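You operate a simulated robot arm through the tools that you are given. There is no shell and no other tool. Be economical: measure what you need, move in short steps, check, and stop when the job is done.

You run a simulated two-armed robot. Do the job below in one go: nothing can be reset, and whatever is moved stays where it is left.

JOB
Close the cream engine's oil line with short pipes whose threads match and prime it.
Fine: stubs toward the cooler; pump the black plunger till the cooler's glass is full, spilling nothing; the other pipes stay on the bench.

It is judged by the outcome, as a careful person would: the job done as asked, and still so three seconds after it is handed in. It fails if anything else is knocked over, pushed out of place, dropped, spilled or broken.

ROBOT AND FRAMES
Two 7-joint arms with fingered hands on one trunk, on a base that drives. Base frame: it is fixed to the floor where the robot stands at the start and does not move with it; the origin is under the middle of the robot, x ahead of it, y to its left, z up; the surface under the hand at the start is at about z = 0.89. Readings come in m, degrees, newtons and seconds.
The left shoulder is at the start at [0.037, 0.092, 1.135], the right one opposite. With the tool pointing down near the work surface each hand reaches from about 0.3 to 0.56 m from the robot's upright axis, wherever it stands, measured 20 degrees to its own side. Places, roughly: cream pump [0.5, 0.7, 0.9]; grey cooler [0.5, -0.2, 0.9]. Payload 2.1 kg a hand.
The tool frame of a hand sits at the grasp point between the pads (the TCP): z along the fingers, y along the line on which they close. The tips reach 0.02 m beyond it. Largest opening 0.068 m; the body of the gripper starts 0.023 m behind the TCP. The gripper is a hand of 5 fingers: y runs from the thumb to the fingers, the wrist lies at [-0.01, -0.079, -0.131] in the tool frame.
Orientation is that of the tool frame in the base frame, as a unit quaternion [x, y, z, w]. With the fingers straight down and the wrist toward the robot, the tool's x, y and z point along [0, 1, 0], [1, 0, 0] and [0, 0, -1] of the base frame.

CONTROLS
- The arms move only by the tool move_arm. It takes "left_moves", "right_moves" or both (then of equal length, played together; a hand with none holds still); each is a list that holds one entry, the list of rows, each a list of 6 numbers: the shift along the tool's x, y, z in m, then the turn, a rotation vector about the tool's x, y, z in degrees. In form: [[[tx, ty, tz, ax, ay, az], ...]]. A call has 1 to 8 rows; each row shifts and turns the commanded pose from where the row before left it, along the tool's axes as they then stand. Each row takes 0.2 s and may step no farther than 0.05 m and 8.6 degrees from the row before; otherwise, the whole call is refused. A pose out of reach is approached as far as the arm can. The call stops where the force on the tool passes 40 N (or 10 N more than at its start, if that is more) or the arm is blocked; 0.2 s more then pass. In this call time passes only in rows, and 0.2 s behind the last. The reply holds the time, the measured pose of the TCP, the force on the tool along the base axes, the opening and the grip force, in the units named above and with some noise, with the torque about the TCP (base axes, N m) and any sound that the robot's microphone picked up.
- Cameras (640 x 400 px; columns grow to the right, rows downward): "scene" is now at [0.1253, 0.0193, 1.309]; the picture's right is [0.20, -0.98, 0.00], its down [-0.36, -0.07, -0.93] and it looks along [0.91, 0.18, -0.37] (base axes); focal length 214 px, centre (320, 200). "left" rides on the left gripper at [-0.054, -0.058, -0.072] in its tool frame; the picture's right is [-0.57, -0.39, 0.73], its down [0.73, -0.64, 0.23] and it looks along [0.38, 0.66, 0.65] (tool axes); focal length 226 px, centre (320, 200). "right" rides on the right gripper at [0.054, -0.058, -0.072] in its tool frame; the picture's right is [-0.57, 0.39, -0.73], its down [-0.73, -0.64, 0.23] and it looks along [-0.38, 0.66, 0.65] (tool axes); focal length 226 px, centre (320, 200). There is no depth. A picture from a camera that has moved, and an enlarged one, comes with that camera's place and axes in the base frame and with its lens.
- get_image(camera): a new picture of that camera. It takes no simulated time.
- raise_lower(by): slides the trunk up (or, below 0, down) by that many m; the arms and the scene camera ride with it, the base frame stays. It gives what a move gives, with no picture.
- steer(legs): drives the robot by 1 to 6 legs, each [ahead, left, turn to the left] in m, m and degrees, along the robot's own axes; the way and the turn of a leg run together, so that a leg with both is an arc; at most 1.5 m and 180 degrees a leg. The arms and the cameras ride along, it lands a little off, and it stops where it bumps. It gives what a move gives.
- move_fingers(index, middle, ring, little, thumb_bend, thumb_turn, hand): sets how far each is bent, from 0 (flat) to 1 (curled in); at 0.3 the hand is open as for a grip, at 0.7 the pads meet at the TCP. One left out holds its place. A second passes; each finger stops where it meets its share of the squeeze, and holds until it gets a number again. It is the only way to open and close the hand. It gives what a move gives, with no picture; readings hold the bend of each and the force on index, middle, ring, little, thumb and palm. thumb_turn goes from beside the hand (0) to across from the fingers (1), as for a grip.
- turn_head(pan, tilt): turns the head with the scene camera to pan (to the left, within 86 degrees either way) and tilt (down, from -29 to 69), counted from straight ahead of the robot. It gives what a move gives.
- enlarge(camera, box): a new picture of the part [left, top, right, bottom] of that camera's present view, enlarged. It takes no simulated time.
- hand_in(): hands the job in; it is judged then, once.

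Go step by step. Nothing tells you exact positions but the pictures and the camera data: compare them with the known pose of the tool, close in by small moves and look again before you grip or let go. The budget is 120 turns and 100 pictures, counting those below and the enlarged ones. Unless the task says otherwise, let go and move clear before handing in, and close with one line.

The tools are called after "Request:" by a JSON object that holds its "fn" and its "kwargs". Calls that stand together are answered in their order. move_arm: Moves the arms, as the interface text tells. Its arguments: {"type":"object","properties":{"left_moves":{"type":"array","items":{"type":"array","items":{"type":"array","items":{"type":"number"}}}},"right_moves":{"type":"array","items":{"type":"array","items":{"type":"array","items":{"type":"number"}}}}},"required":[]} The other tools are called the same way: raise_lower (by) slides the trunk up or down; move_fingers (index, middle, ring, little, thumb_bend, thumb_turn, hand) moves the fingers one by one; steer (legs) drives the base; turn_head (pan, tilt) turns the head that bears the scene camera; get_image (camera) takes a picture; enlarge (camera, box) takes an enlarged picture of a part of a camera's view; hand_in () hands the job in.

At the start:

```text
time: 0.0
left_ee_pos: [0.2661, 0.318, 1.2331]
left_tcp_rot: [0.707, 0.707, 0.0, 0.0]
left_contact_force: [-0.3, -0.2, 0.8]
left_moment: [-0.04, -0.01, 0.03]
left_opening: 0.0678
left_grip_force: 0.0
left_shape: jaw
left_bend: [0.3, 0.3, 0.3, 0.3, 0.3, 0.98]
left_finger forces: [0.0, 0.0, 0.1, 0.0, 0.0, 0.0]
right_ee_pos: [0.4222, 0.0113, 1.2209]
right_tcp_rot: [0.707, 0.707, 0.0, 0.0]
right_contact_force: [-0.1, -0.1, -0.8]
right_moment: [0.04, 0.02, 0.01]
right_opening: 0.0677
right_grip_force: 0.1
right_shape: jaw
right_bend: [0.3, 0.3, 0.3, 0.3, 0.3, 0.98]
right_finger forces: [0.1, 0.0, 0.0, 0.1, 0.1, 0.1]
trunk travel left (down, up): [-0.375, 0.529]
robot x, y, heading: [-0.0002, 0.0026, -0.2]
head pan, tilt: [11.3, 21.5]
```

scene: 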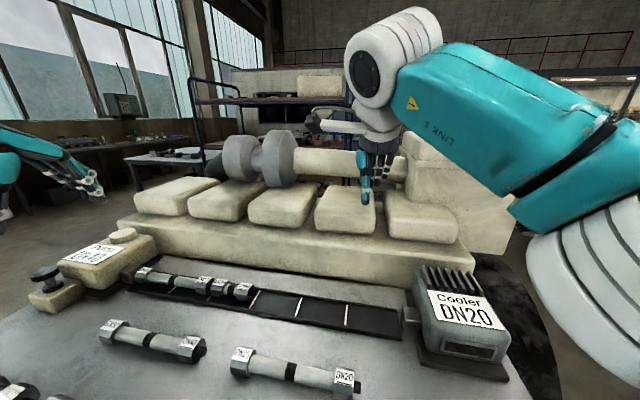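
right: 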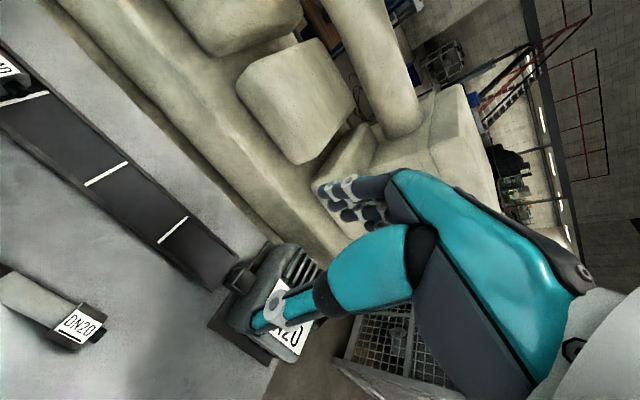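
left: 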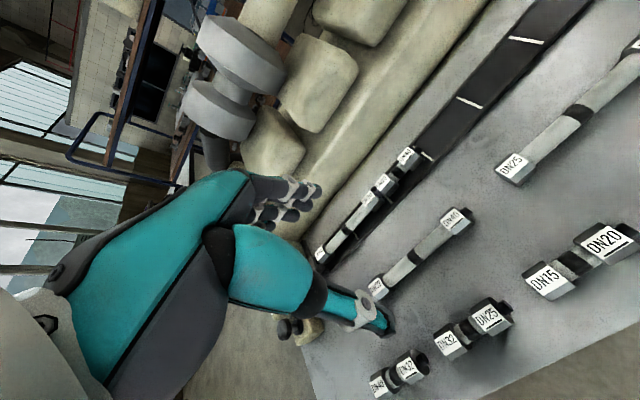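

I see the pump (DN40) at left, the cooler (DN20) at right, a slotted tray between them and labelled pipes on the bench. I'll take closer looks to read the labels.

Request:
{"fn": "turn_head", "kwargs": {"pan": 15, "tilt": 45}}

Request:
{"fn": "enlarge", "kwargs": {"camera": "scene", "box": [0, 60, 320, 260]}}

Request:
{"fn": "enlarge", "kwargs": {"camera": "left", "box": [300, 120, 640, 400]}}

Request:
{"fn": "get_image", "kwargs": {"camera": "scene"}}

```text
time: 0.9
left_ee_pos: [0.264, 0.3176, 1.2333]
left_tcp_rot: [0.708, 0.707, 0.0, 0.001]
left_contact_force: [-0.2, 0.2, 0.2]
left_moment: [-0.01, 0.01, 0.02]
left_opening: 0.0676
left_grip_force: 0.0
left_shape: jaw
left_bend: [0.3, 0.3, 0.3, 0.3, 0.3, 0.98]
left_finger forces: [0.0, 0.1, 0.1, 0.0, 0.0, 0.0]
right_ee_pos: [0.422, 0.0118, 1.2212]
right_tcp_rot: [0.707, 0.707, 0.0, 0.0]
right_contact_force: [-0.7, 0.4, -0.1]
right_moment: [0.03, 0.02, -0.01]
right_opening: 0.0678
right_grip_force: 0.0
right_shape: jaw
right_bend: [0.3, 0.3, 0.3, 0.3, 0.3, 0.98]
right_finger forces: [0.1, 0.0, 0.0, 0.0, 0.0, 0.0]
trunk travel left (down, up): [-0.375, 0.529]
robot x, y, heading: [0.0007, -0.0021, 0.1]
head pan, tilt: [15.0, 45.0]
```

```text
2.00 times, centred on (160, 160) of scene
camera zoom: at [0.1128, 0.0221, 1.2729], right [0.26, -0.97, 0.0], down [-0.68, -0.18, -0.71], along [0.68, 0.18, -0.71], focal length 429 px, centre (640, 280)
```

zoom: 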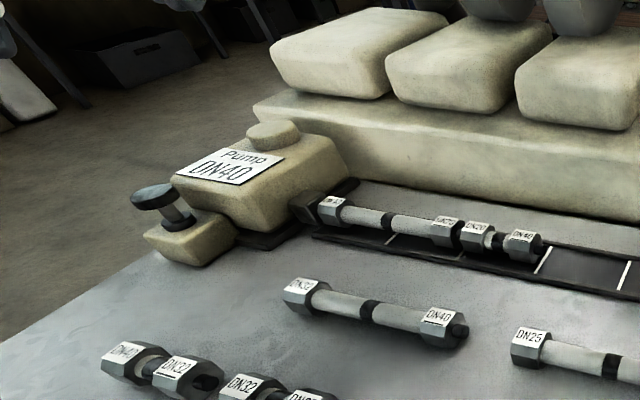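

```text
1.43 times, centred on (470, 260) of left
camera zoom: at [0.2061, 0.2658, 1.3041], right [-0.39, -0.57, -0.73], down [-0.64, 0.73, -0.23], along [0.66, 0.38, -0.65], focal length 323 px, centre (106, 114)
```

zoom: 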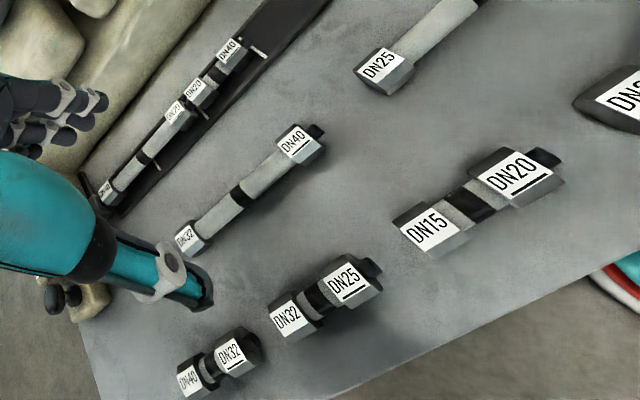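

```text
94 pictures are left
camera scene: at [0.1128, 0.0221, 1.2729], right [0.26, -0.97, 0.0], down [-0.68, -0.18, -0.71], along [0.68, 0.18, -0.71], focal length 214 px, centre (320, 200)
```

scene: 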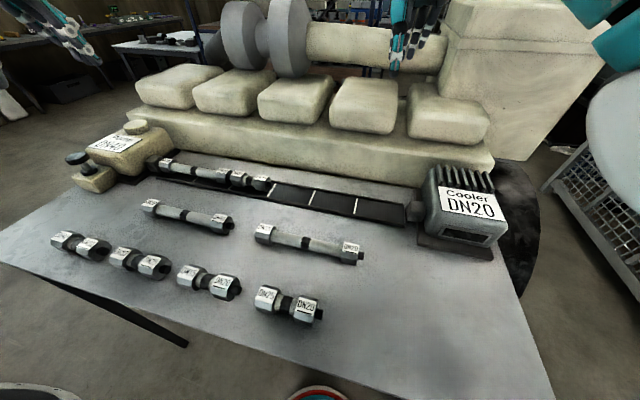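

I'll read the labels in detail at higher zoom.

Request:
{"fn": "enlarge", "kwargs": {"camera": "scene", "box": [140, 145, 300, 245]}}

Request:
{"fn": "enlarge", "kwargs": {"camera": "scene", "box": [40, 220, 200, 320]}}

Request:
{"fn": "enlarge", "kwargs": {"camera": "scene", "box": [170, 225, 370, 350]}}

Request:
{"fn": "enlarge", "kwargs": {"camera": "scene", "box": [340, 150, 520, 262]}}

Request:
{"fn": "enlarge", "kwargs": {"camera": "scene", "box": [150, 150, 280, 200]}}

```text
4.00 times, centred on (220, 195) of scene
camera zoom: at [0.1128, 0.0221, 1.2729], right [0.26, -0.97, 0.0], down [-0.68, -0.18, -0.71], along [0.68, 0.18, -0.71], focal length 858 px, centre (720, 220)
```

zoom: 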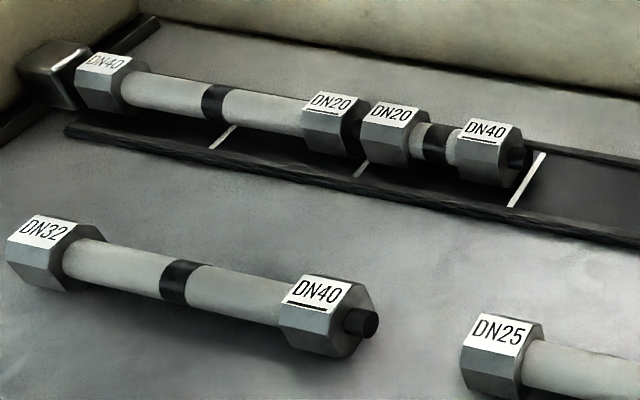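

```text
4.00 times, centred on (120, 270) of scene
camera zoom: at [0.1128, 0.0221, 1.2729], right [0.26, -0.97, 0.0], down [-0.68, -0.18, -0.71], along [0.68, 0.18, -0.71], focal length 858 px, centre (1120, -80)
```

zoom: 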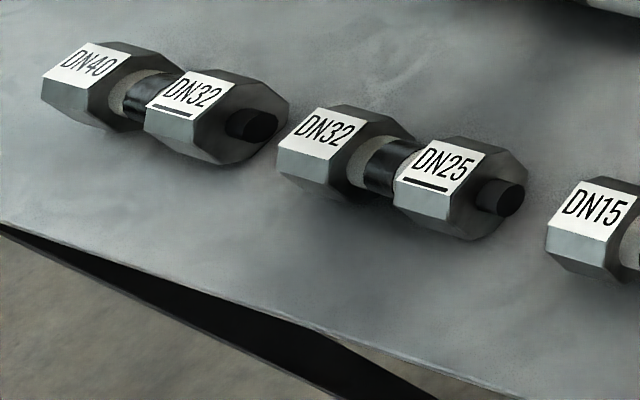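

```text
3.20 times, centred on (270, 288) of scene
camera zoom: at [0.1128, 0.0221, 1.2729], right [0.26, -0.97, 0.0], down [-0.68, -0.18, -0.71], along [0.68, 0.18, -0.71], focal length 686 px, centre (480, -80)
```

zoom: 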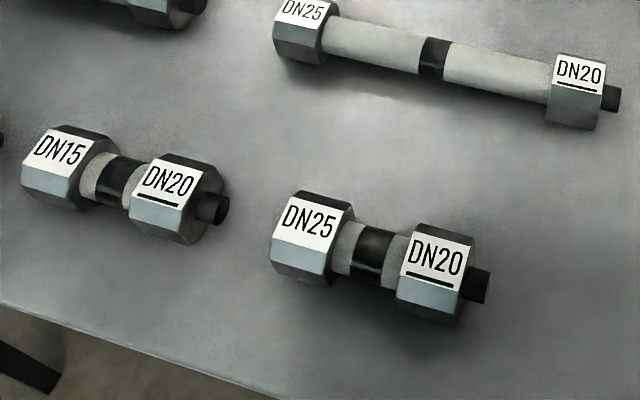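

```text
3.56 times, centred on (430, 206) of scene
camera zoom: at [0.1128, 0.0221, 1.2729], right [0.26, -0.97, 0.0], down [-0.68, -0.18, -0.71], along [0.68, 0.18, -0.71], focal length 763 px, centre (-71, 179)
```

zoom: 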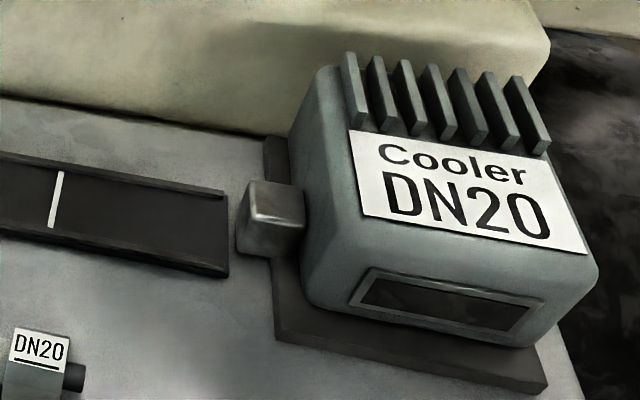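

```text
4.92 times, centred on (215, 175) of scene
camera zoom: at [0.1128, 0.0221, 1.2729], right [0.26, -0.97, 0.0], down [-0.68, -0.18, -0.71], along [0.68, 0.18, -0.71], focal length 1056 px, centre (837, 323)
```

zoom: 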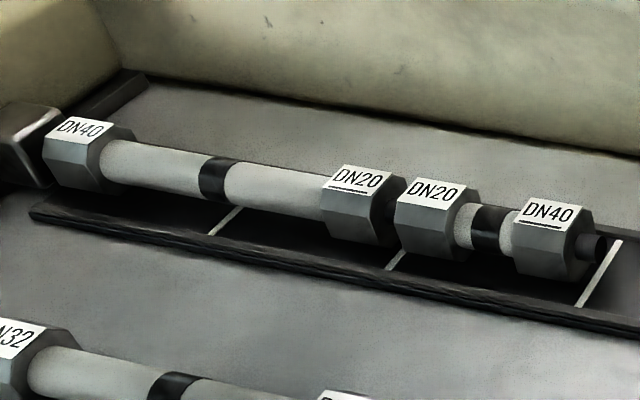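

The line runs along y at x≈0.48: a long DN40→DN20 and a short DN20→DN40 are already laid, leaving three short slots (about y = 0.196, 0.082, −0.031). The matching chain is DN40→32, DN32→25, DN25→20, lying at x≈0.22, y≈0.54, 0.395, 0.105. I'll shift the base for the first pick.

Request:
{"fn": "steer", "kwargs": {"legs": [[-0.05, 0.27, 0]]}}

Request:
{"fn": "turn_head", "kwargs": {"pan": 20, "tilt": 60}}

Request:
{"fn": "get_image", "kwargs": {"camera": "scene"}}

Request:
{"fn": "get_image", "kwargs": {"camera": "left"}}

```text
time: 2.8
left_ee_pos: [0.2144, 0.5923, 1.2325]
left_tcp_rot: [0.707, 0.707, 0.0, 0.0]
left_contact_force: [0.0, -0.9, 0.3]
left_moment: [-0.01, -0.03, 0.0]
left_opening: 0.0677
left_grip_force: 0.1
left_shape: jaw
left_bend: [0.3, 0.3, 0.3, 0.3, 0.3, 0.98]
left_finger forces: [0.0, 0.1, 0.1, 0.0, 0.0, 0.1]
right_ee_pos: [0.373, 0.2837, 1.2208]
right_tcp_rot: [0.707, 0.707, 0.0, 0.0]
right_contact_force: [-0.5, 0.1, 0.5]
right_moment: [-0.01, -0.01, -0.02]
right_opening: 0.0678
right_grip_force: 0.1
right_shape: jaw
right_bend: [0.3, 0.3, 0.3, 0.3, 0.3, 0.98]
right_finger forces: [0.0, 0.1, 0.0, 0.1, 0.0, 0.0]
trunk travel left (down, up): [-0.375, 0.529]
robot x, y, heading: [-0.0477, 0.2716, -0.2]
head pan, tilt: [15.0, 45.0]
```

```text
time: 3.6
left_ee_pos: [0.2146, 0.592, 1.2328]
left_tcp_rot: [0.708, 0.707, 0.0, 0.0]
left_contact_force: [0.0, 0.5, 0.8]
left_moment: [-0.01, -0.02, -0.01]
left_opening: 0.0677
left_grip_force: 0.0
left_shape: jaw
left_bend: [0.3, 0.3, 0.3, 0.3, 0.3, 0.98]
left_finger forces: [0.0, 0.1, 0.1, 0.0, 0.1, 0.1]
right_ee_pos: [0.3727, 0.2845, 1.221]
right_tcp_rot: [0.707, 0.707, 0.0, 0.001]
right_contact_force: [0.2, -0.1, 0.4]
right_moment: [-0.01, -0.01, -0.01]
right_opening: 0.0677
right_grip_force: 0.1
right_shape: jaw
right_bend: [0.3, 0.3, 0.3, 0.3, 0.3, 0.98]
right_finger forces: [0.0, 0.0, 0.0, 0.0, 0.0, 0.0]
trunk travel left (down, up): [-0.375, 0.529]
robot x, y, heading: [-0.0477, 0.2744, -0.3]
head pan, tilt: [20.0, 60.0]
```

```text
88 pictures are left
camera scene: at [0.0463, 0.2964, 1.2534], right [0.34, -0.94, 0.0], down [-0.81, -0.3, -0.5], along [0.47, 0.17, -0.87], focal length 214 px, centre (320, 200)
```

scene: 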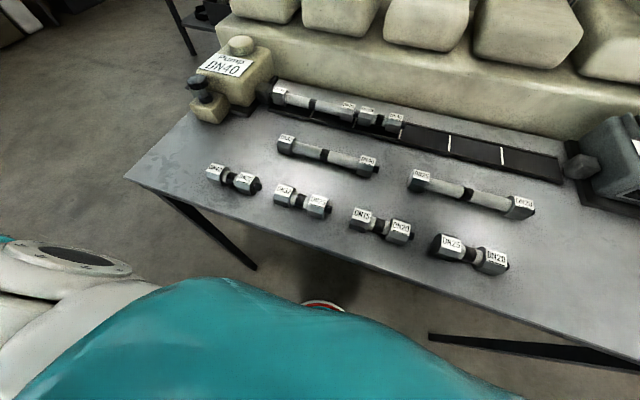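

```text
87 pictures are left
camera left: at [0.1556, 0.5382, 1.3041], right [-0.39, -0.57, -0.73], down [-0.64, 0.73, -0.23], along [0.66, 0.38, -0.65], focal length 226 px, centre (320, 200)
```

left: 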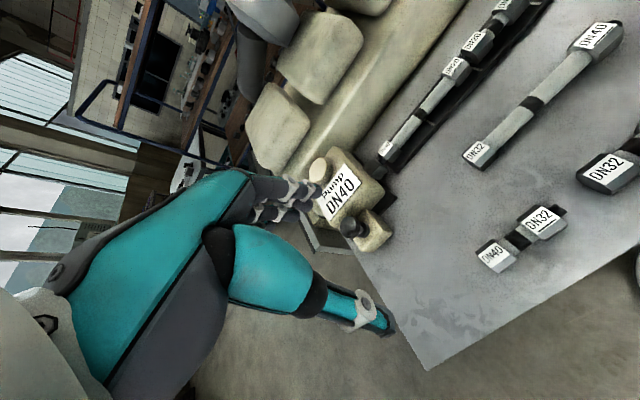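

Two views agree that pipe DN40→32 is centred at about (0.217, 0.538). I'll bring the left hand above it and look.

Request:
{"fn": "move_arm", "kwargs": {"left_moves": [[[-0.014, 0.001, 0.04, 0, 0, 0], [-0.014, 0.001, 0.04, 0, 0, 0], [-0.014, 0.001, 0.04, 0, 0, 0], [-0.012, 0, 0.04, 0, 0, 0], [0, 0, 0.04, 0, 0, 0], [0, 0, 0, 0, 0, 0]]]}}

Request:
{"fn": "get_image", "kwargs": {"camera": "left"}}

Request:
{"fn": "get_image", "kwargs": {"camera": "scene"}}

```text
time: 5.0
left_ee_pos: [0.2161, 0.5378, 1.0329]
left_tcp_rot: [0.707, 0.707, 0.0, 0.0]
left_contact_force: [-0.4, 0.5, -0.1]
left_moment: [-0.01, -0.02, 0.01]
left_opening: 0.0675
left_grip_force: 0.0
left_shape: jaw
left_bend: [0.3, 0.3, 0.3, 0.3, 0.3, 0.98]
left_finger forces: [0.0, 0.1, 0.0, 0.0, 0.0, 0.0]
right_ee_pos: [0.3719, 0.2841, 1.2203]
right_tcp_rot: [0.707, 0.707, 0.0, 0.0]
right_contact_force: [-0.3, 0.4, -0.6]
right_moment: [0.0, 0.01, -0.02]
right_opening: 0.0679
right_grip_force: 0.0
right_shape: jaw
right_bend: [0.3, 0.3, 0.3, 0.3, 0.3, 0.98]
right_finger forces: [0.0, 0.0, 0.0, 0.0, 0.0, 0.1]
trunk travel left (down, up): [-0.375, 0.529]
robot x, y, heading: [-0.0529, 0.2722, -0.0]
head pan, tilt: [20.0, 60.0]
```

```text
86 pictures are left
camera left: at [0.158, 0.4841, 1.1041], right [-0.39, -0.57, -0.73], down [-0.64, 0.73, -0.23], along [0.66, 0.38, -0.65], focal length 226 px, centre (320, 200)
```

left: 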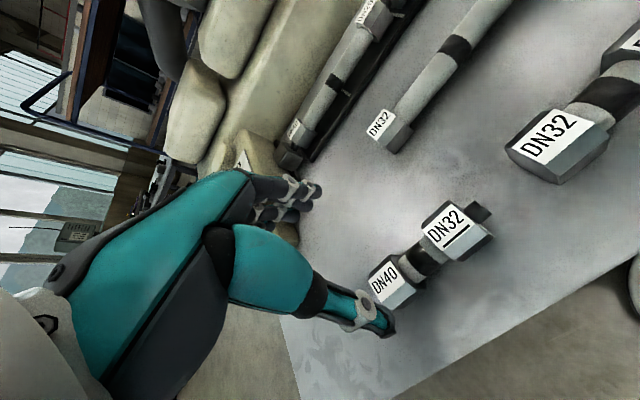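

```text
85 pictures are left
camera scene: at [0.0463, 0.2964, 1.2534], right [0.34, -0.94, 0.0], down [-0.81, -0.3, -0.5], along [0.47, 0.17, -0.87], focal length 214 px, centre (320, 200)
```

scene: 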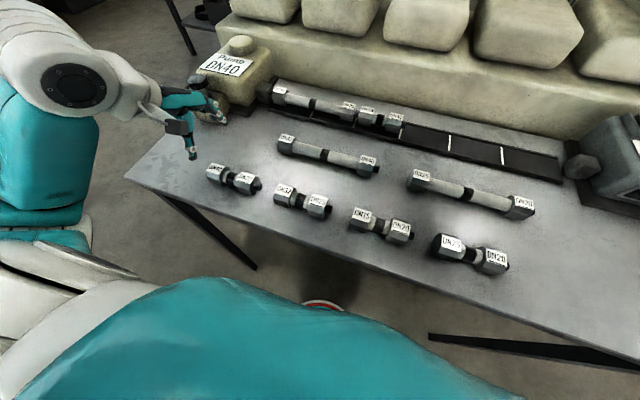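

The hand is right above the pipe; I'm descending partway with a small y correction and looking again.

Request:
{"fn": "move_arm", "kwargs": {"left_moves": [[[0.003, 0, 0.03, 0, 0, 0], [0.003, 0, 0.03, 0, 0, 0], [0, 0, 0.025, 0, 0, 0], [0, 0, 0, 0, 0, 0]]]}}

Request:
{"fn": "get_image", "kwargs": {"camera": "left"}}

Request:
{"fn": "enlarge", "kwargs": {"camera": "scene", "box": [140, 90, 300, 230]}}

```text
time: 6.0
left_ee_pos: [0.2167, 0.5426, 0.9471]
left_tcp_rot: [0.707, 0.707, -0.001, 0.0]
left_contact_force: [-0.5, -0.1, -0.1]
left_moment: [0.0, 0.01, 0.0]
left_opening: 0.0677
left_grip_force: 0.0
left_shape: jaw
left_bend: [0.3, 0.3, 0.3, 0.3, 0.3, 0.98]
left_finger forces: [0.1, 0.1, 0.0, 0.0, 0.1, 0.0]
right_ee_pos: [0.3721, 0.2844, 1.2199]
right_tcp_rot: [0.707, 0.707, 0.0, 0.0]
right_contact_force: [-0.1, 0.4, -0.6]
right_moment: [0.0, 0.01, -0.01]
right_opening: 0.0679
right_grip_force: 0.0
right_shape: jaw
right_bend: [0.3, 0.3, 0.3, 0.3, 0.3, 0.98]
right_finger forces: [0.0, 0.0, 0.0, 0.0, 0.1, 0.1]
trunk travel left (down, up): [-0.375, 0.529]
robot x, y, heading: [-0.0508, 0.2726, -0.1]
head pan, tilt: [20.0, 60.0]
```

```text
84 pictures are left
camera left: at [0.1586, 0.4897, 1.0191], right [-0.39, -0.57, -0.73], down [-0.64, 0.73, -0.23], along [0.66, 0.38, -0.65], focal length 226 px, centre (320, 200)
```

left: 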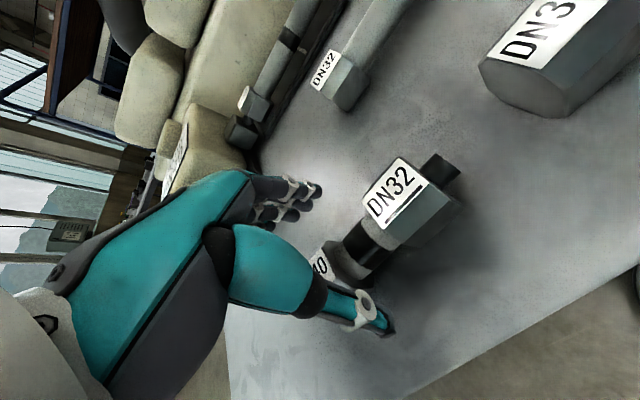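

```text
2.86 times, centred on (220, 160) of scene
camera zoom: at [0.0462, 0.2963, 1.2533], right [0.34, -0.94, 0.0], down [-0.81, -0.3, -0.5], along [0.47, 0.17, -0.87], focal length 613 px, centre (606, 314)
```

zoom: 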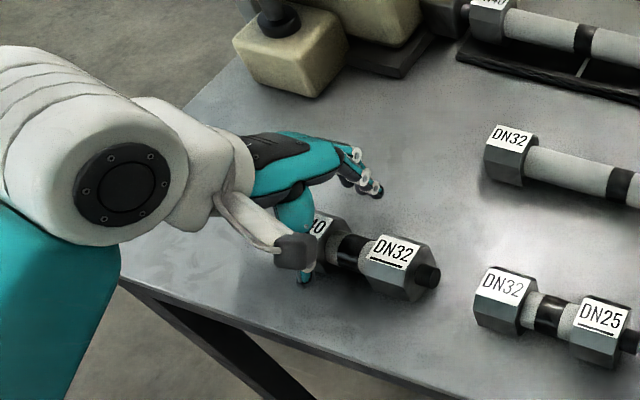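

The band (pipe middle) lies at about y≈0.539, so I'll lower onto it and close the hand gently.

Request:
{"fn": "move_arm", "kwargs": {"left_moves": [[[-0.003, 0, 0.015, 0, 0, 0], [0, 0, 0.015, 0, 0, 0], [0, 0, 0, 0, 0, 0]]]}}

Request:
{"fn": "get_image", "kwargs": {"camera": "left"}}

Request:
{"fn": "enlarge", "kwargs": {"camera": "scene", "box": [160, 110, 280, 220]}}

```text
time: 6.8
left_ee_pos: [0.2172, 0.5403, 0.9178]
left_tcp_rot: [0.707, 0.707, 0.0, 0.0]
left_contact_force: [0.0, -0.5, 0.3]
left_moment: [-0.01, 0.0, -0.01]
left_opening: 0.0678
left_grip_force: 0.0
left_shape: jaw
left_bend: [0.3, 0.3, 0.3, 0.3, 0.3, 0.98]
left_finger forces: [0.0, 0.1, 0.1, 0.0, 0.1, 0.1]
right_ee_pos: [0.3727, 0.2843, 1.2221]
right_tcp_rot: [0.707, 0.707, 0.0, 0.0]
right_contact_force: [-0.5, 1.2, -0.1]
right_moment: [-0.01, 0.0, 0.02]
right_opening: 0.0677
right_grip_force: 0.0
right_shape: jaw
right_bend: [0.3, 0.3, 0.3, 0.3, 0.3, 0.98]
right_finger forces: [0.1, 0.0, 0.0, 0.0, 0.0, 0.0]
trunk travel left (down, up): [-0.375, 0.529]
robot x, y, heading: [-0.0513, 0.2679, 0.1]
head pan, tilt: [20.0, 60.0]
```

```text
82 pictures are left
camera left: at [0.1583, 0.4868, 0.9895], right [-0.39, -0.57, -0.73], down [-0.64, 0.73, -0.23], along [0.66, 0.38, -0.65], focal length 226 px, centre (320, 200)
```

left: 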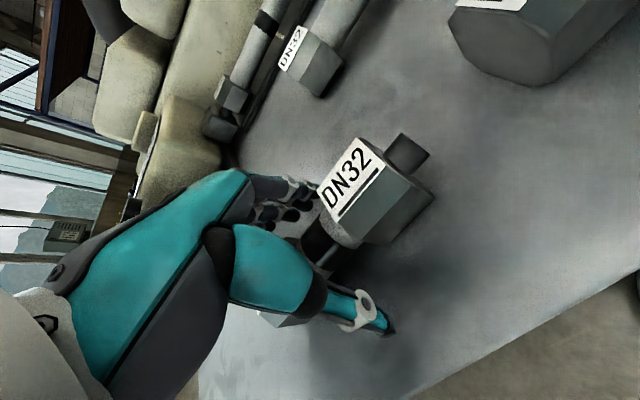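

```text
3.64 times, centred on (220, 165) of scene
camera zoom: at [0.0462, 0.2963, 1.2533], right [0.34, -0.94, 0.0], down [-0.81, -0.3, -0.5], along [0.47, 0.17, -0.87], focal length 780 px, centre (684, 327)
```

zoom: 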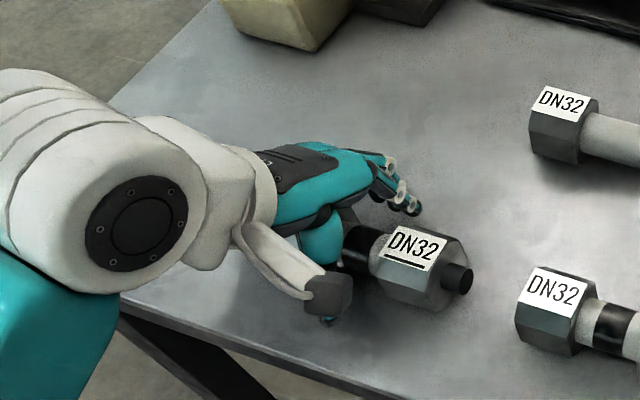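

The thumb is at the band, the fingers beyond it. Closing now.

Request:
{"fn": "move_fingers", "kwargs": {"hand": "left", "index": 0.7, "middle": 0.7, "ring": 0.7, "little": 0.7, "thumb_bend": 0.7}}

Request:
{"fn": "get_image", "kwargs": {"camera": "left"}}

Request:
{"fn": "enlarge", "kwargs": {"camera": "scene", "box": [160, 110, 280, 220]}}

```text
time: 7.8
left_ee_pos: [0.2169, 0.5398, 0.9191]
left_tcp_rot: [0.707, 0.707, 0.0, 0.0]
left_contact_force: [0.0, 0.5, 1.1]
left_moment: [0.0, 0.0, 0.0]
left_opening: 0.0148
left_grip_force: 6.6
left_shape: fingers
left_bend: [0.62, 0.67, 0.66, 0.68, 0.55, 0.95]
left_finger forces: [3.4, 1.6, 1.5, 0.8, 7.0, 0.0]
right_ee_pos: [0.3726, 0.2834, 1.221]
right_tcp_rot: [0.707, 0.707, 0.0, 0.0]
right_contact_force: [-0.3, -0.8, -0.3]
right_moment: [-0.01, -0.01, 0.02]
right_opening: 0.0678
right_grip_force: 0.1
right_shape: jaw
right_bend: [0.3, 0.3, 0.3, 0.3, 0.3, 0.98]
right_finger forces: [0.0, 0.0, 0.0, 0.0, 0.1, 0.1]
trunk travel left (down, up): [-0.375, 0.529]
robot x, y, heading: [-0.0498, 0.2718, -0.1]
head pan, tilt: [20.0, 60.0]
```

```text
80 pictures are left
camera left: at [0.1584, 0.4868, 0.9896], right [-0.39, -0.57, -0.73], down [-0.64, 0.73, -0.23], along [0.66, 0.38, -0.65], focal length 226 px, centre (320, 200)
```

left: 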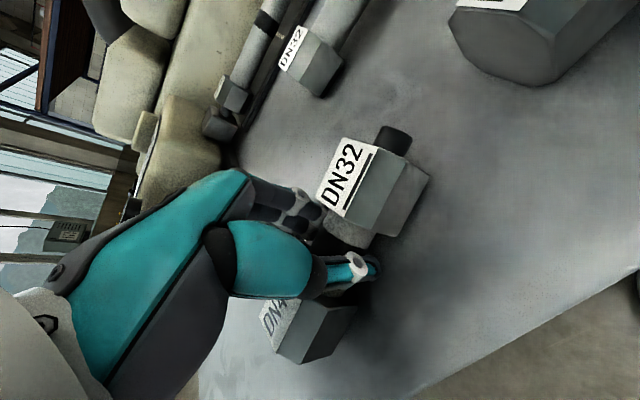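

```text
3.64 times, centred on (220, 165) of scene
camera zoom: at [0.0463, 0.2964, 1.2533], right [0.34, -0.94, 0.0], down [-0.81, -0.3, -0.5], along [0.47, 0.17, -0.87], focal length 780 px, centre (684, 327)
```

zoom: 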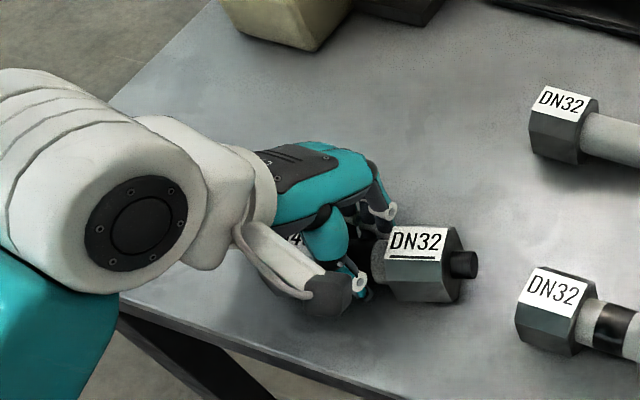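

The ring and little fingers pushed the DN40 nut and yawed the pipe about 15°. The index and thumb alone oppose each other at the TCP, so I'll release the other three and see.

Request:
{"fn": "move_fingers", "kwargs": {"hand": "left", "middle": 0.3, "ring": 0.3, "little": 0.3}}

Request:
{"fn": "get_image", "kwargs": {"camera": "left"}}

Request:
{"fn": "enlarge", "kwargs": {"camera": "scene", "box": [160, 110, 280, 220]}}

```text
time: 8.8
left_ee_pos: [0.2173, 0.5401, 0.9189]
left_tcp_rot: [0.707, 0.707, 0.0, 0.0]
left_contact_force: [-0.3, 0.4, 0.2]
left_moment: [0.02, 0.02, 0.07]
left_opening: 0.0145
left_grip_force: 4.6
left_shape: fingers
left_bend: [0.6, 0.3, 0.3, 0.3, 0.57, 0.96]
left_finger forces: [4.3, 0.0, 0.1, 0.1, 4.4, 0.1]
right_ee_pos: [0.3724, 0.2846, 1.2204]
right_tcp_rot: [0.707, 0.707, 0.0, 0.0]
right_contact_force: [-0.4, 0.0, -0.1]
right_moment: [-0.01, 0.02, -0.02]
right_opening: 0.0678
right_grip_force: 0.1
right_shape: jaw
right_bend: [0.3, 0.3, 0.3, 0.3, 0.3, 0.98]
right_finger forces: [0.0, 0.0, 0.0, 0.0, 0.1, 0.0]
trunk travel left (down, up): [-0.375, 0.529]
robot x, y, heading: [-0.0506, 0.2714, 0.1]
head pan, tilt: [20.0, 60.0]
```

```text
78 pictures are left
camera left: at [0.1584, 0.4868, 0.9897], right [-0.39, -0.57, -0.73], down [-0.64, 0.73, -0.23], along [0.66, 0.38, -0.65], focal length 226 px, centre (320, 200)
```

left: 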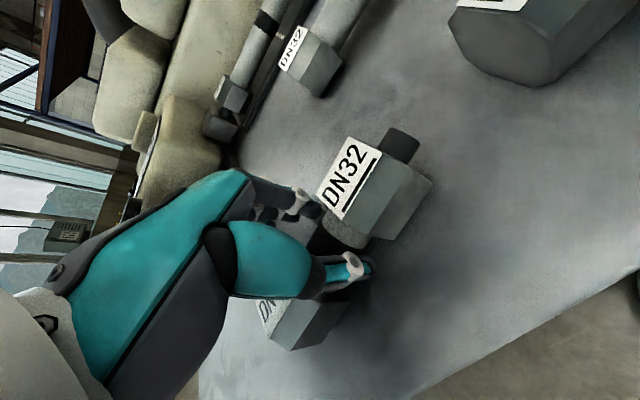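

```text
3.64 times, centred on (220, 165) of scene
camera zoom: at [0.0463, 0.2964, 1.2533], right [0.34, -0.94, 0.0], down [-0.81, -0.3, -0.5], along [0.47, 0.17, -0.87], focal length 780 px, centre (684, 327)
```

zoom: 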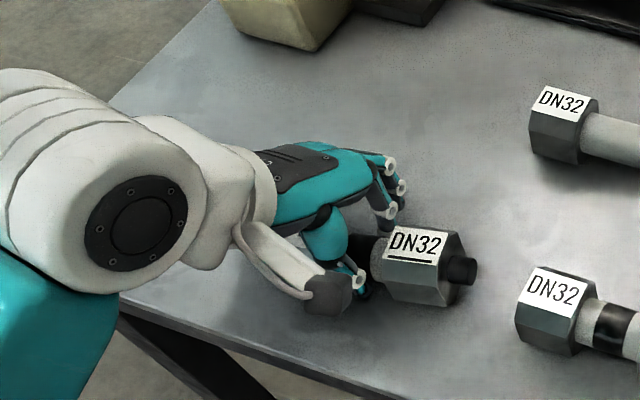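

The index–thumb pinch holds the pipe (4.3/4.4 N). I'll test with a small lift and look at the pipe's attitude.

Request:
{"fn": "move_arm", "kwargs": {"left_moves": [[[0, 0, -0.02, 0, 0, 0], [0, 0, -0.03, 0, 0, 0], [0, 0, -0.04, 0, 0, 0], [0, 0, 0, 0, 0, 0]]]}}

Request:
{"fn": "get_image", "kwargs": {"camera": "left"}}

Request:
{"fn": "enlarge", "kwargs": {"camera": "scene", "box": [140, 80, 280, 200]}}

```text
time: 9.8
left_ee_pos: [0.2175, 0.5416, 1.0089]
left_tcp_rot: [0.708, 0.707, 0.0, 0.0]
left_contact_force: [-0.1, -0.7, -3.3]
left_moment: [-0.02, 0.02, -0.01]
left_opening: 0.0143
left_grip_force: 3.9
left_shape: fingers
left_bend: [0.6, 0.3, 0.3, 0.3, 0.59, 0.97]
left_finger forces: [4.2, 0.0, 0.1, 0.0, 3.7, 0.1]
right_ee_pos: [0.3722, 0.2838, 1.2209]
right_tcp_rot: [0.707, 0.707, 0.0, 0.0]
right_contact_force: [-0.3, 0.0, -0.6]
right_moment: [-0.02, -0.01, -0.02]
right_opening: 0.0676
right_grip_force: 0.0
right_shape: jaw
right_bend: [0.3, 0.3, 0.3, 0.3, 0.3, 0.98]
right_finger forces: [0.0, 0.1, 0.0, 0.0, 0.0, 0.0]
trunk travel left (down, up): [-0.375, 0.529]
robot x, y, heading: [-0.0533, 0.2678, -0.1]
head pan, tilt: [20.0, 60.0]
```

```text
76 pictures are left
camera left: at [0.1582, 0.4875, 1.0798], right [-0.39, -0.57, -0.73], down [-0.64, 0.73, -0.23], along [0.66, 0.38, -0.65], focal length 226 px, centre (320, 200)
```

left: 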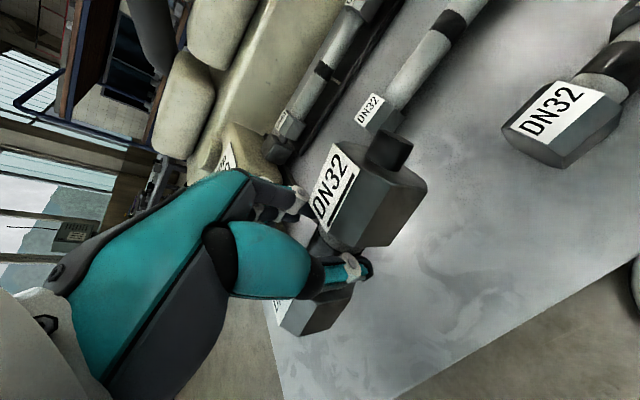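

```text
3.33 times, centred on (210, 140) of scene
camera zoom: at [0.0464, 0.2965, 1.2533], right [0.34, -0.94, 0.0], down [-0.81, -0.3, -0.5], along [0.47, 0.17, -0.87], focal length 715 px, centre (687, 400)
```

zoom: 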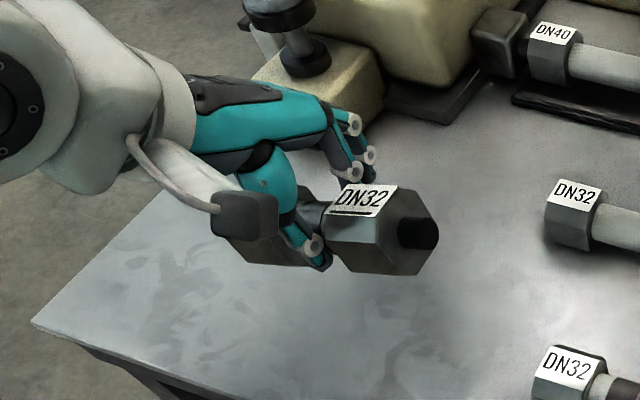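

The pipe is held level with a slight yaw (~6°), stub tip triangulated at about (0.223, 0.490, 1.00). I'll lift a bit more, tuck the right arm aside, and drive right to the slots.

Request:
{"fn": "move_arm", "kwargs": {"left_moves": [[[0, 0, -0.03, 0, 0, 0], [0, 0, -0.03, 0, 0, 0], [0, 0, 0, 0, 0, 0], [0, 0, 0, 0, 0, 0]]], "right_moves": [[[-0.04, -0.03, 0, 0, 0, 0], [-0.04, -0.03, 0, 0, 0, 0], [-0.04, -0.03, 0, 0, 0, 0], [-0.04, -0.03, 0, 0, 0, 0]]]}}

Request:
{"fn": "steer", "kwargs": {"legs": [[0, -0.2, 0]]}}

Request:
{"fn": "turn_head", "kwargs": {"pan": 10, "tilt": 50}}

Request:
{"fn": "get_image", "kwargs": {"camera": "scene"}}

```text
time: 10.8
left_ee_pos: [0.2175, 0.5407, 1.068]
left_tcp_rot: [0.707, 0.707, -0.001, 0.0]
left_contact_force: [0.2, -0.4, -2.0]
left_moment: [-0.03, 0.03, 0.02]
left_opening: 0.0139
left_grip_force: 3.9
left_shape: fingers
left_bend: [0.6, 0.3, 0.3, 0.3, 0.59, 0.97]
left_finger forces: [4.1, 0.0, 0.1, 0.1, 3.8, 0.0]
right_ee_pos: [0.2515, 0.1226, 1.2224]
right_tcp_rot: [0.707, 0.707, 0.0, 0.0]
right_contact_force: [0.9, 0.1, 0.6]
right_moment: [0.0, 0.04, 0.02]
right_opening: 0.0678
right_grip_force: 0.1
right_shape: jaw
right_bend: [0.3, 0.3, 0.3, 0.3, 0.3, 0.98]
right_finger forces: [0.1, 0.0, 0.1, 0.0, 0.0, 0.1]
trunk travel left (down, up): [-0.375, 0.529]
robot x, y, heading: [-0.0522, 0.2721, -0.1]
head pan, tilt: [20.0, 60.0]
```

```text
time: 12.4
left_ee_pos: [0.2172, 0.3385, 1.0682]
left_tcp_rot: [0.708, 0.707, 0.0, -0.001]
left_contact_force: [-0.1, 0.4, -2.0]
left_moment: [0.0, 0.0, 0.0]
left_opening: 0.0141
left_grip_force: 4.0
left_shape: fingers
left_bend: [0.6, 0.3, 0.3, 0.3, 0.59, 0.97]
left_finger forces: [4.2, 0.0, 0.1, 0.0, 3.9, 0.0]
right_ee_pos: [0.2517, -0.0776, 1.2219]
right_tcp_rot: [0.707, 0.707, 0.0, 0.0]
right_contact_force: [0.2, -0.8, -0.4]
right_moment: [0.0, -0.01, 0.03]
right_opening: 0.0677
right_grip_force: 0.1
right_shape: jaw
right_bend: [0.3, 0.3, 0.3, 0.3, 0.3, 0.98]
right_finger forces: [0.1, 0.0, 0.1, 0.1, 0.0, 0.1]
trunk travel left (down, up): [-0.375, 0.529]
robot x, y, heading: [-0.049, 0.0719, -0.1]
head pan, tilt: [20.0, 60.0]
```

```text
time: 13.1
left_ee_pos: [0.2182, 0.34, 1.0683]
left_tcp_rot: [0.708, 0.706, 0.0, -0.001]
left_contact_force: [-0.3, 0.2, -3.1]
left_moment: [-0.02, -0.03, 0.01]
left_opening: 0.0141
left_grip_force: 3.7
left_shape: fingers
left_bend: [0.6, 0.3, 0.3, 0.3, 0.59, 0.97]
left_finger forces: [4.1, 0.1, 0.1, 0.0, 3.8, 0.0]
right_ee_pos: [0.2517, -0.0759, 1.2218]
right_tcp_rot: [0.708, 0.706, -0.001, 0.0]
right_contact_force: [-0.1, 0.8, -1.1]
right_moment: [-0.02, 0.02, -0.01]
right_opening: 0.0677
right_grip_force: 0.1
right_shape: jaw
right_bend: [0.3, 0.3, 0.3, 0.3, 0.3, 0.98]
right_finger forces: [0.0, 0.0, 0.1, 0.0, 0.1, 0.0]
trunk travel left (down, up): [-0.375, 0.529]
robot x, y, heading: [-0.0497, 0.0772, -0.4]
head pan, tilt: [10.0, 50.0]
```

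```text
74 pictures are left
camera scene: at [0.0593, 0.0869, 1.2658], right [0.17, -0.98, 0.0], down [-0.76, -0.13, -0.64], along [0.63, 0.11, -0.77], focal length 214 px, centre (320, 200)
```

scene: 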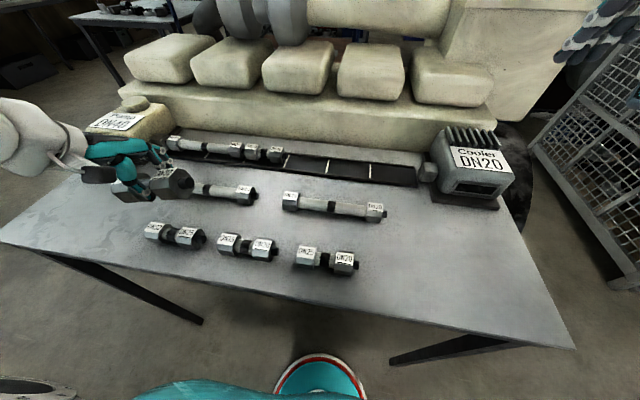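

Now a precise look at the tray slots and the held pipe.

Request:
{"fn": "enlarge", "kwargs": {"camera": "scene", "box": [230, 130, 350, 205]}}

Request:
{"fn": "enlarge", "kwargs": {"camera": "scene", "box": [340, 120, 460, 195]}}

Request:
{"fn": "enlarge", "kwargs": {"camera": "scene", "box": [60, 110, 220, 210]}}

```text
5.33 times, centred on (290, 168) of scene
camera zoom: at [0.0593, 0.0869, 1.2658], right [0.17, -0.98, 0.0], down [-0.76, -0.13, -0.64], along [0.63, 0.11, -0.77], focal length 1144 px, centre (480, 373)
```

zoom: 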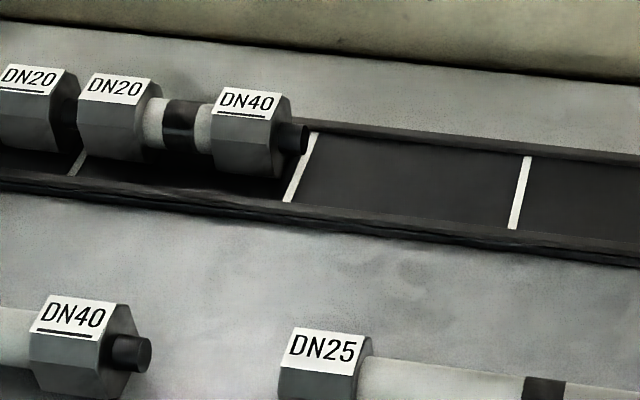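

```text
5.33 times, centred on (400, 158) of scene
camera zoom: at [0.0593, 0.0869, 1.2658], right [0.17, -0.98, 0.0], down [-0.76, -0.13, -0.64], along [0.63, 0.11, -0.77], focal length 1144 px, centre (-107, 427)
```

zoom: 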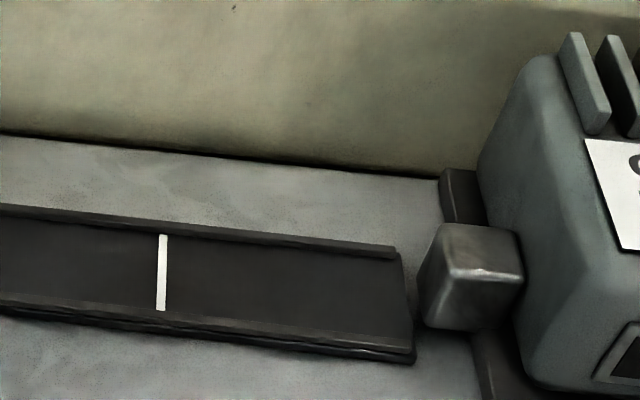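

```text
4.00 times, centred on (140, 160) of scene
camera zoom: at [0.0593, 0.0869, 1.2658], right [0.17, -0.98, 0.0], down [-0.76, -0.13, -0.64], along [0.63, 0.11, -0.77], focal length 858 px, centre (1040, 360)
```

zoom: 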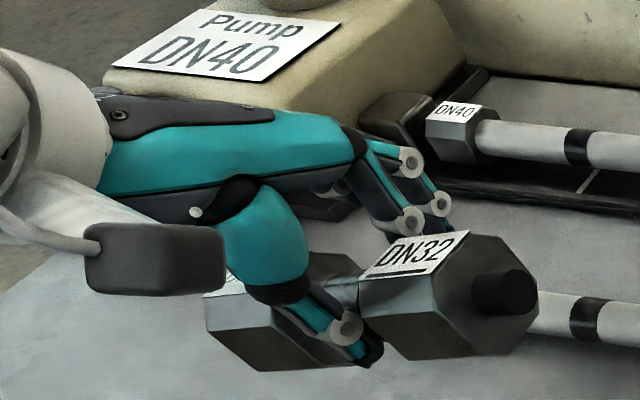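

Slot geometry: lines at y≈0.2497, 0.139, 0.028, channel axis x≈0.4855, axis height z≈0.911; the laid pipes have their body centred in the slot with the stub tip touching the next socket. I'll carry the pipe above the first free slot.

Request:
{"fn": "move_arm", "kwargs": {"left_moves": [[[-0.022, 0.038, 0, 0, 0, 0], [-0.022, 0.038, 0, 0, 0, 0], [-0.022, 0.038, 0, 0, 0, 0], [-0.022, 0.038, 0, 0, 0, 0], [-0.022, 0.038, 0, 0, 0, 0], [-0.022, 0.038, 0, 0, 0, 0], [-0.022, 0.038, 0, 0, 0, 0], [0, 0, 0, 0, 0, 7]]]}}

Request:
{"fn": "get_image", "kwargs": {"camera": "left"}}

Request:
{"fn": "get_image", "kwargs": {"camera": "scene"}}

```text
time: 14.9
left_ee_pos: [0.4828, 0.185, 1.068]
left_tcp_rot: [0.75, 0.661, 0.002, 0.0]
left_contact_force: [-0.1, -0.2, -2.2]
left_moment: [0.02, -0.03, 0.0]
left_opening: 0.0141
left_grip_force: 3.7
left_shape: fingers
left_bend: [0.6, 0.3, 0.3, 0.3, 0.58, 0.97]
left_finger forces: [4.2, 0.1, 0.1, 0.1, 3.8, 0.1]
right_ee_pos: [0.2505, -0.0772, 1.2227]
right_tcp_rot: [0.707, 0.707, 0.0, 0.001]
right_contact_force: [0.2, -0.4, -0.7]
right_moment: [0.04, 0.01, -0.01]
right_opening: 0.0677
right_grip_force: 0.1
right_shape: jaw
right_bend: [0.3, 0.3, 0.3, 0.3, 0.3, 0.98]
right_finger forces: [0.0, 0.0, 0.0, 0.0, 0.1, 0.1]
trunk travel left (down, up): [-0.375, 0.529]
robot x, y, heading: [-0.0511, 0.0739, -0.2]
head pan, tilt: [10.0, 50.0]
```

```text
70 pictures are left
camera left: at [0.4163, 0.1398, 1.1397], right [-0.45, -0.51, -0.73], down [-0.54, 0.81, -0.23], along [0.71, 0.29, -0.64], focal length 226 px, centre (320, 200)
```

left: 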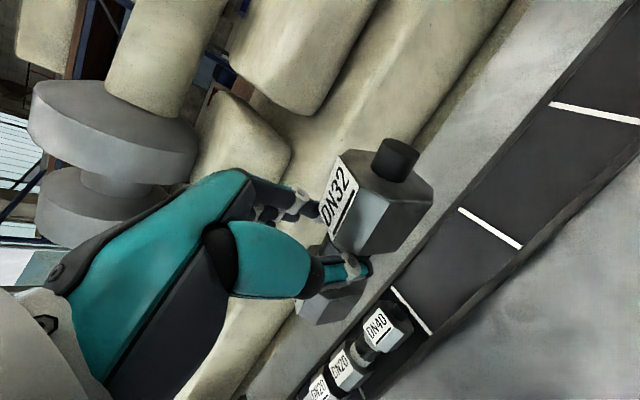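

```text
69 pictures are left
camera scene: at [0.0595, 0.0863, 1.2659], right [0.17, -0.98, 0.0], down [-0.75, -0.13, -0.64], along [0.63, 0.11, -0.77], focal length 214 px, centre (320, 200)
```

scene: 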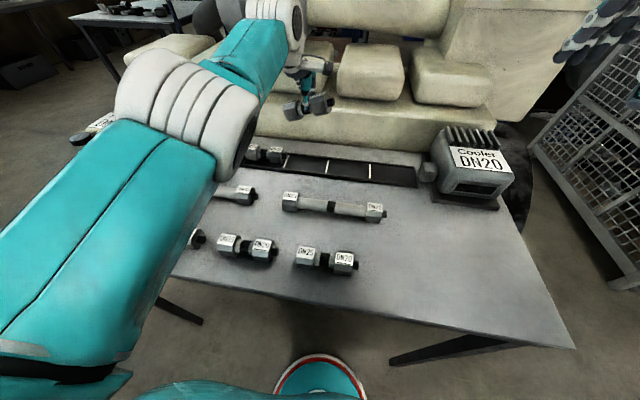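

Zooming on the held pipe to measure the stub tip and yaw.

Request:
{"fn": "enlarge", "kwargs": {"camera": "scene", "box": [240, 50, 400, 190]}}

Request:
{"fn": "enlarge", "kwargs": {"camera": "left", "box": [260, 110, 460, 380]}}

```text
2.86 times, centred on (320, 120) of scene
camera zoom: at [0.0595, 0.0863, 1.2659], right [0.17, -0.98, 0.0], down [-0.75, -0.13, -0.64], along [0.63, 0.11, -0.77], focal length 613 px, centre (320, 429)
```

zoom: 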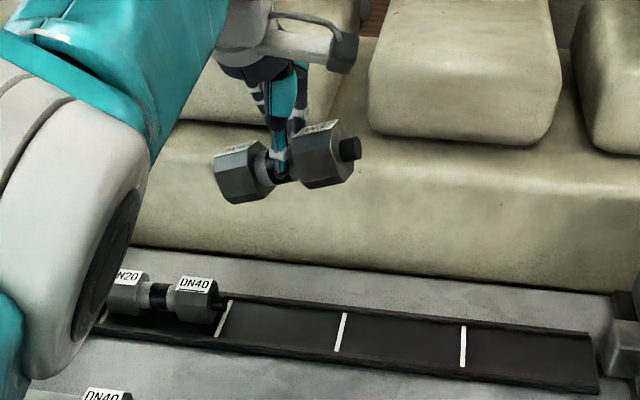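

```text
1.48 times, centred on (360, 245) of left
camera zoom: at [0.4163, 0.1398, 1.1397], right [-0.45, -0.51, -0.73], down [-0.54, 0.81, -0.23], along [0.71, 0.29, -0.64], focal length 335 px, centre (261, 133)
```

zoom: 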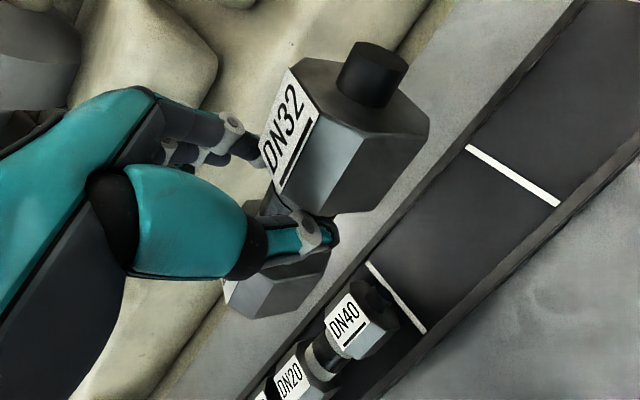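

The pipe hangs about 14° stub-up. I'll roll the hand 14° about the closing axis to level it, lower partway, and look.

Request:
{"fn": "move_arm", "kwargs": {"left_moves": [[[0, 0, 0, 0, 7, 0], [0, 0, 0, 0, 7, 0], [0, 0, 0, 0, 0, 0], [0, 0, 0, 0, 0, 0]]]}}

Request:
{"fn": "enlarge", "kwargs": {"camera": "scene", "box": [240, 50, 400, 190]}}

Request:
{"fn": "enlarge", "kwargs": {"camera": "left", "box": [260, 110, 460, 380]}}

```text
time: 15.9
left_ee_pos: [0.4823, 0.1869, 1.0679]
left_tcp_rot: [0.744, 0.657, 0.092, -0.081]
left_contact_force: [0.6, 0.5, -3.7]
left_moment: [-0.01, 0.0, -0.01]
left_opening: 0.0143
left_grip_force: 4.5
left_shape: fingers
left_bend: [0.6, 0.3, 0.3, 0.3, 0.58, 0.97]
left_finger forces: [4.2, 0.0, 0.0, 0.0, 3.8, 0.1]
right_ee_pos: [0.2527, -0.0783, 1.221]
right_tcp_rot: [0.707, 0.707, 0.0, -0.001]
right_contact_force: [0.3, 0.0, -0.3]
right_moment: [0.04, -0.01, 0.0]
right_opening: 0.0678
right_grip_force: 0.0
right_shape: jaw
right_bend: [0.3, 0.3, 0.3, 0.3, 0.3, 0.98]
right_finger forces: [0.1, 0.0, 0.0, 0.0, 0.0, 0.1]
trunk travel left (down, up): [-0.375, 0.529]
robot x, y, heading: [-0.052, 0.0726, -0.1]
head pan, tilt: [10.0, 50.0]
```

```text
2.86 times, centred on (320, 120) of scene
camera zoom: at [0.0596, 0.0866, 1.2659], right [0.17, -0.99, 0.0], down [-0.75, -0.13, -0.64], along [0.63, 0.11, -0.77], focal length 613 px, centre (320, 429)
```

zoom: 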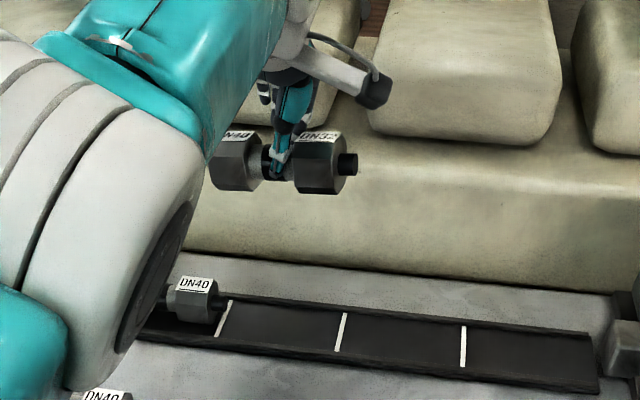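

```text
1.48 times, centred on (360, 245) of left
camera zoom: at [0.4161, 0.1244, 1.124], right [-0.43, -0.32, -0.84], down [-0.54, 0.84, -0.04], along [0.72, 0.44, -0.54], focal length 335 px, centre (261, 133)
```

zoom: 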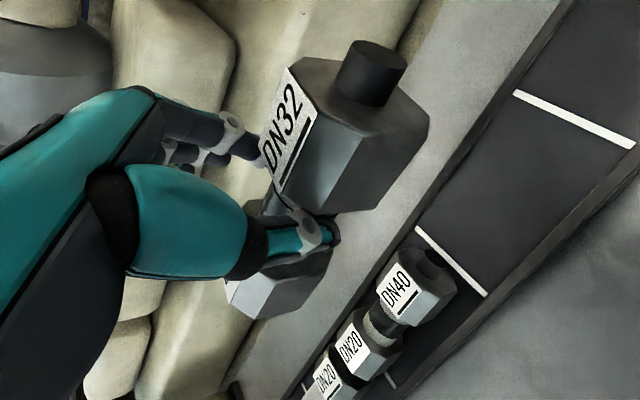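

Nearly level; my estimate is a residual ~7° stub-up and ~5° over-rotated yaw. I'll trim both, lower some, and check.

Request:
{"fn": "move_arm", "kwargs": {"left_moves": [[[0, 0, 0, 0, 6, 0], [0, 0, 0, 0, 0, -5], [0, 0, 0, 0, 0, 0], [0, 0, 0, 0, 0, 0]]]}}

Request:
{"fn": "enlarge", "kwargs": {"camera": "scene", "box": [270, 70, 370, 132]}}

Request:
{"fn": "enlarge", "kwargs": {"camera": "left", "box": [260, 110, 460, 380]}}

```text
time: 16.9
left_ee_pos: [0.4831, 0.1855, 1.067]
left_tcp_rot: [0.709, 0.683, 0.135, -0.108]
left_contact_force: [0.2, 0.6, -3.9]
left_moment: [0.0, 0.0, 0.01]
left_opening: 0.0141
left_grip_force: 3.6
left_shape: fingers
left_bend: [0.6, 0.3, 0.3, 0.3, 0.58, 0.97]
left_finger forces: [4.3, 0.0, 0.0, 0.1, 3.9, 0.0]
right_ee_pos: [0.2522, -0.0775, 1.2225]
right_tcp_rot: [0.708, 0.706, 0.0, 0.0]
right_contact_force: [-0.4, -0.7, 0.2]
right_moment: [0.02, 0.0, 0.02]
right_opening: 0.0675
right_grip_force: 0.2
right_shape: jaw
right_bend: [0.3, 0.3, 0.3, 0.3, 0.3, 0.98]
right_finger forces: [0.0, 0.0, 0.1, 0.0, 0.1, 0.0]
trunk travel left (down, up): [-0.375, 0.529]
robot x, y, heading: [-0.0533, 0.0708, -0.3]
head pan, tilt: [10.0, 50.0]
```

```text
6.40 times, centred on (320, 101) of scene
camera zoom: at [0.0596, 0.0866, 1.2659], right [0.17, -0.99, 0.0], down [-0.75, -0.13, -0.64], along [0.63, 0.11, -0.77], focal length 1373 px, centre (320, 834)
```

zoom: 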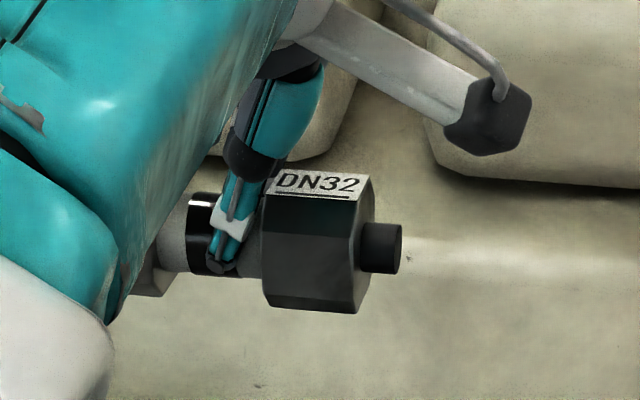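

```text
1.48 times, centred on (360, 245) of left
camera zoom: at [0.4204, 0.1139, 1.1147], right [-0.37, -0.27, -0.89], down [-0.61, 0.79, 0.01], along [0.7, 0.55, -0.46], focal length 335 px, centre (261, 133)
```

zoom: 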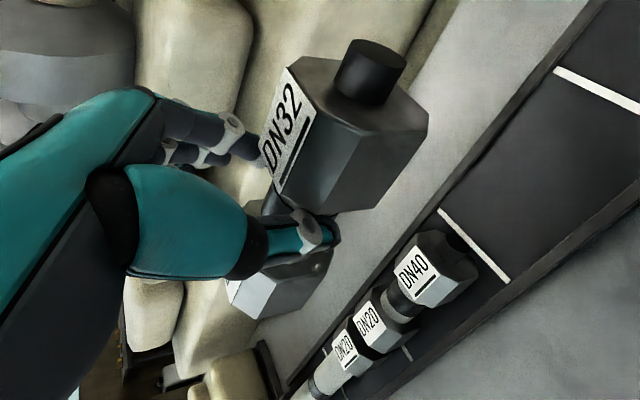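

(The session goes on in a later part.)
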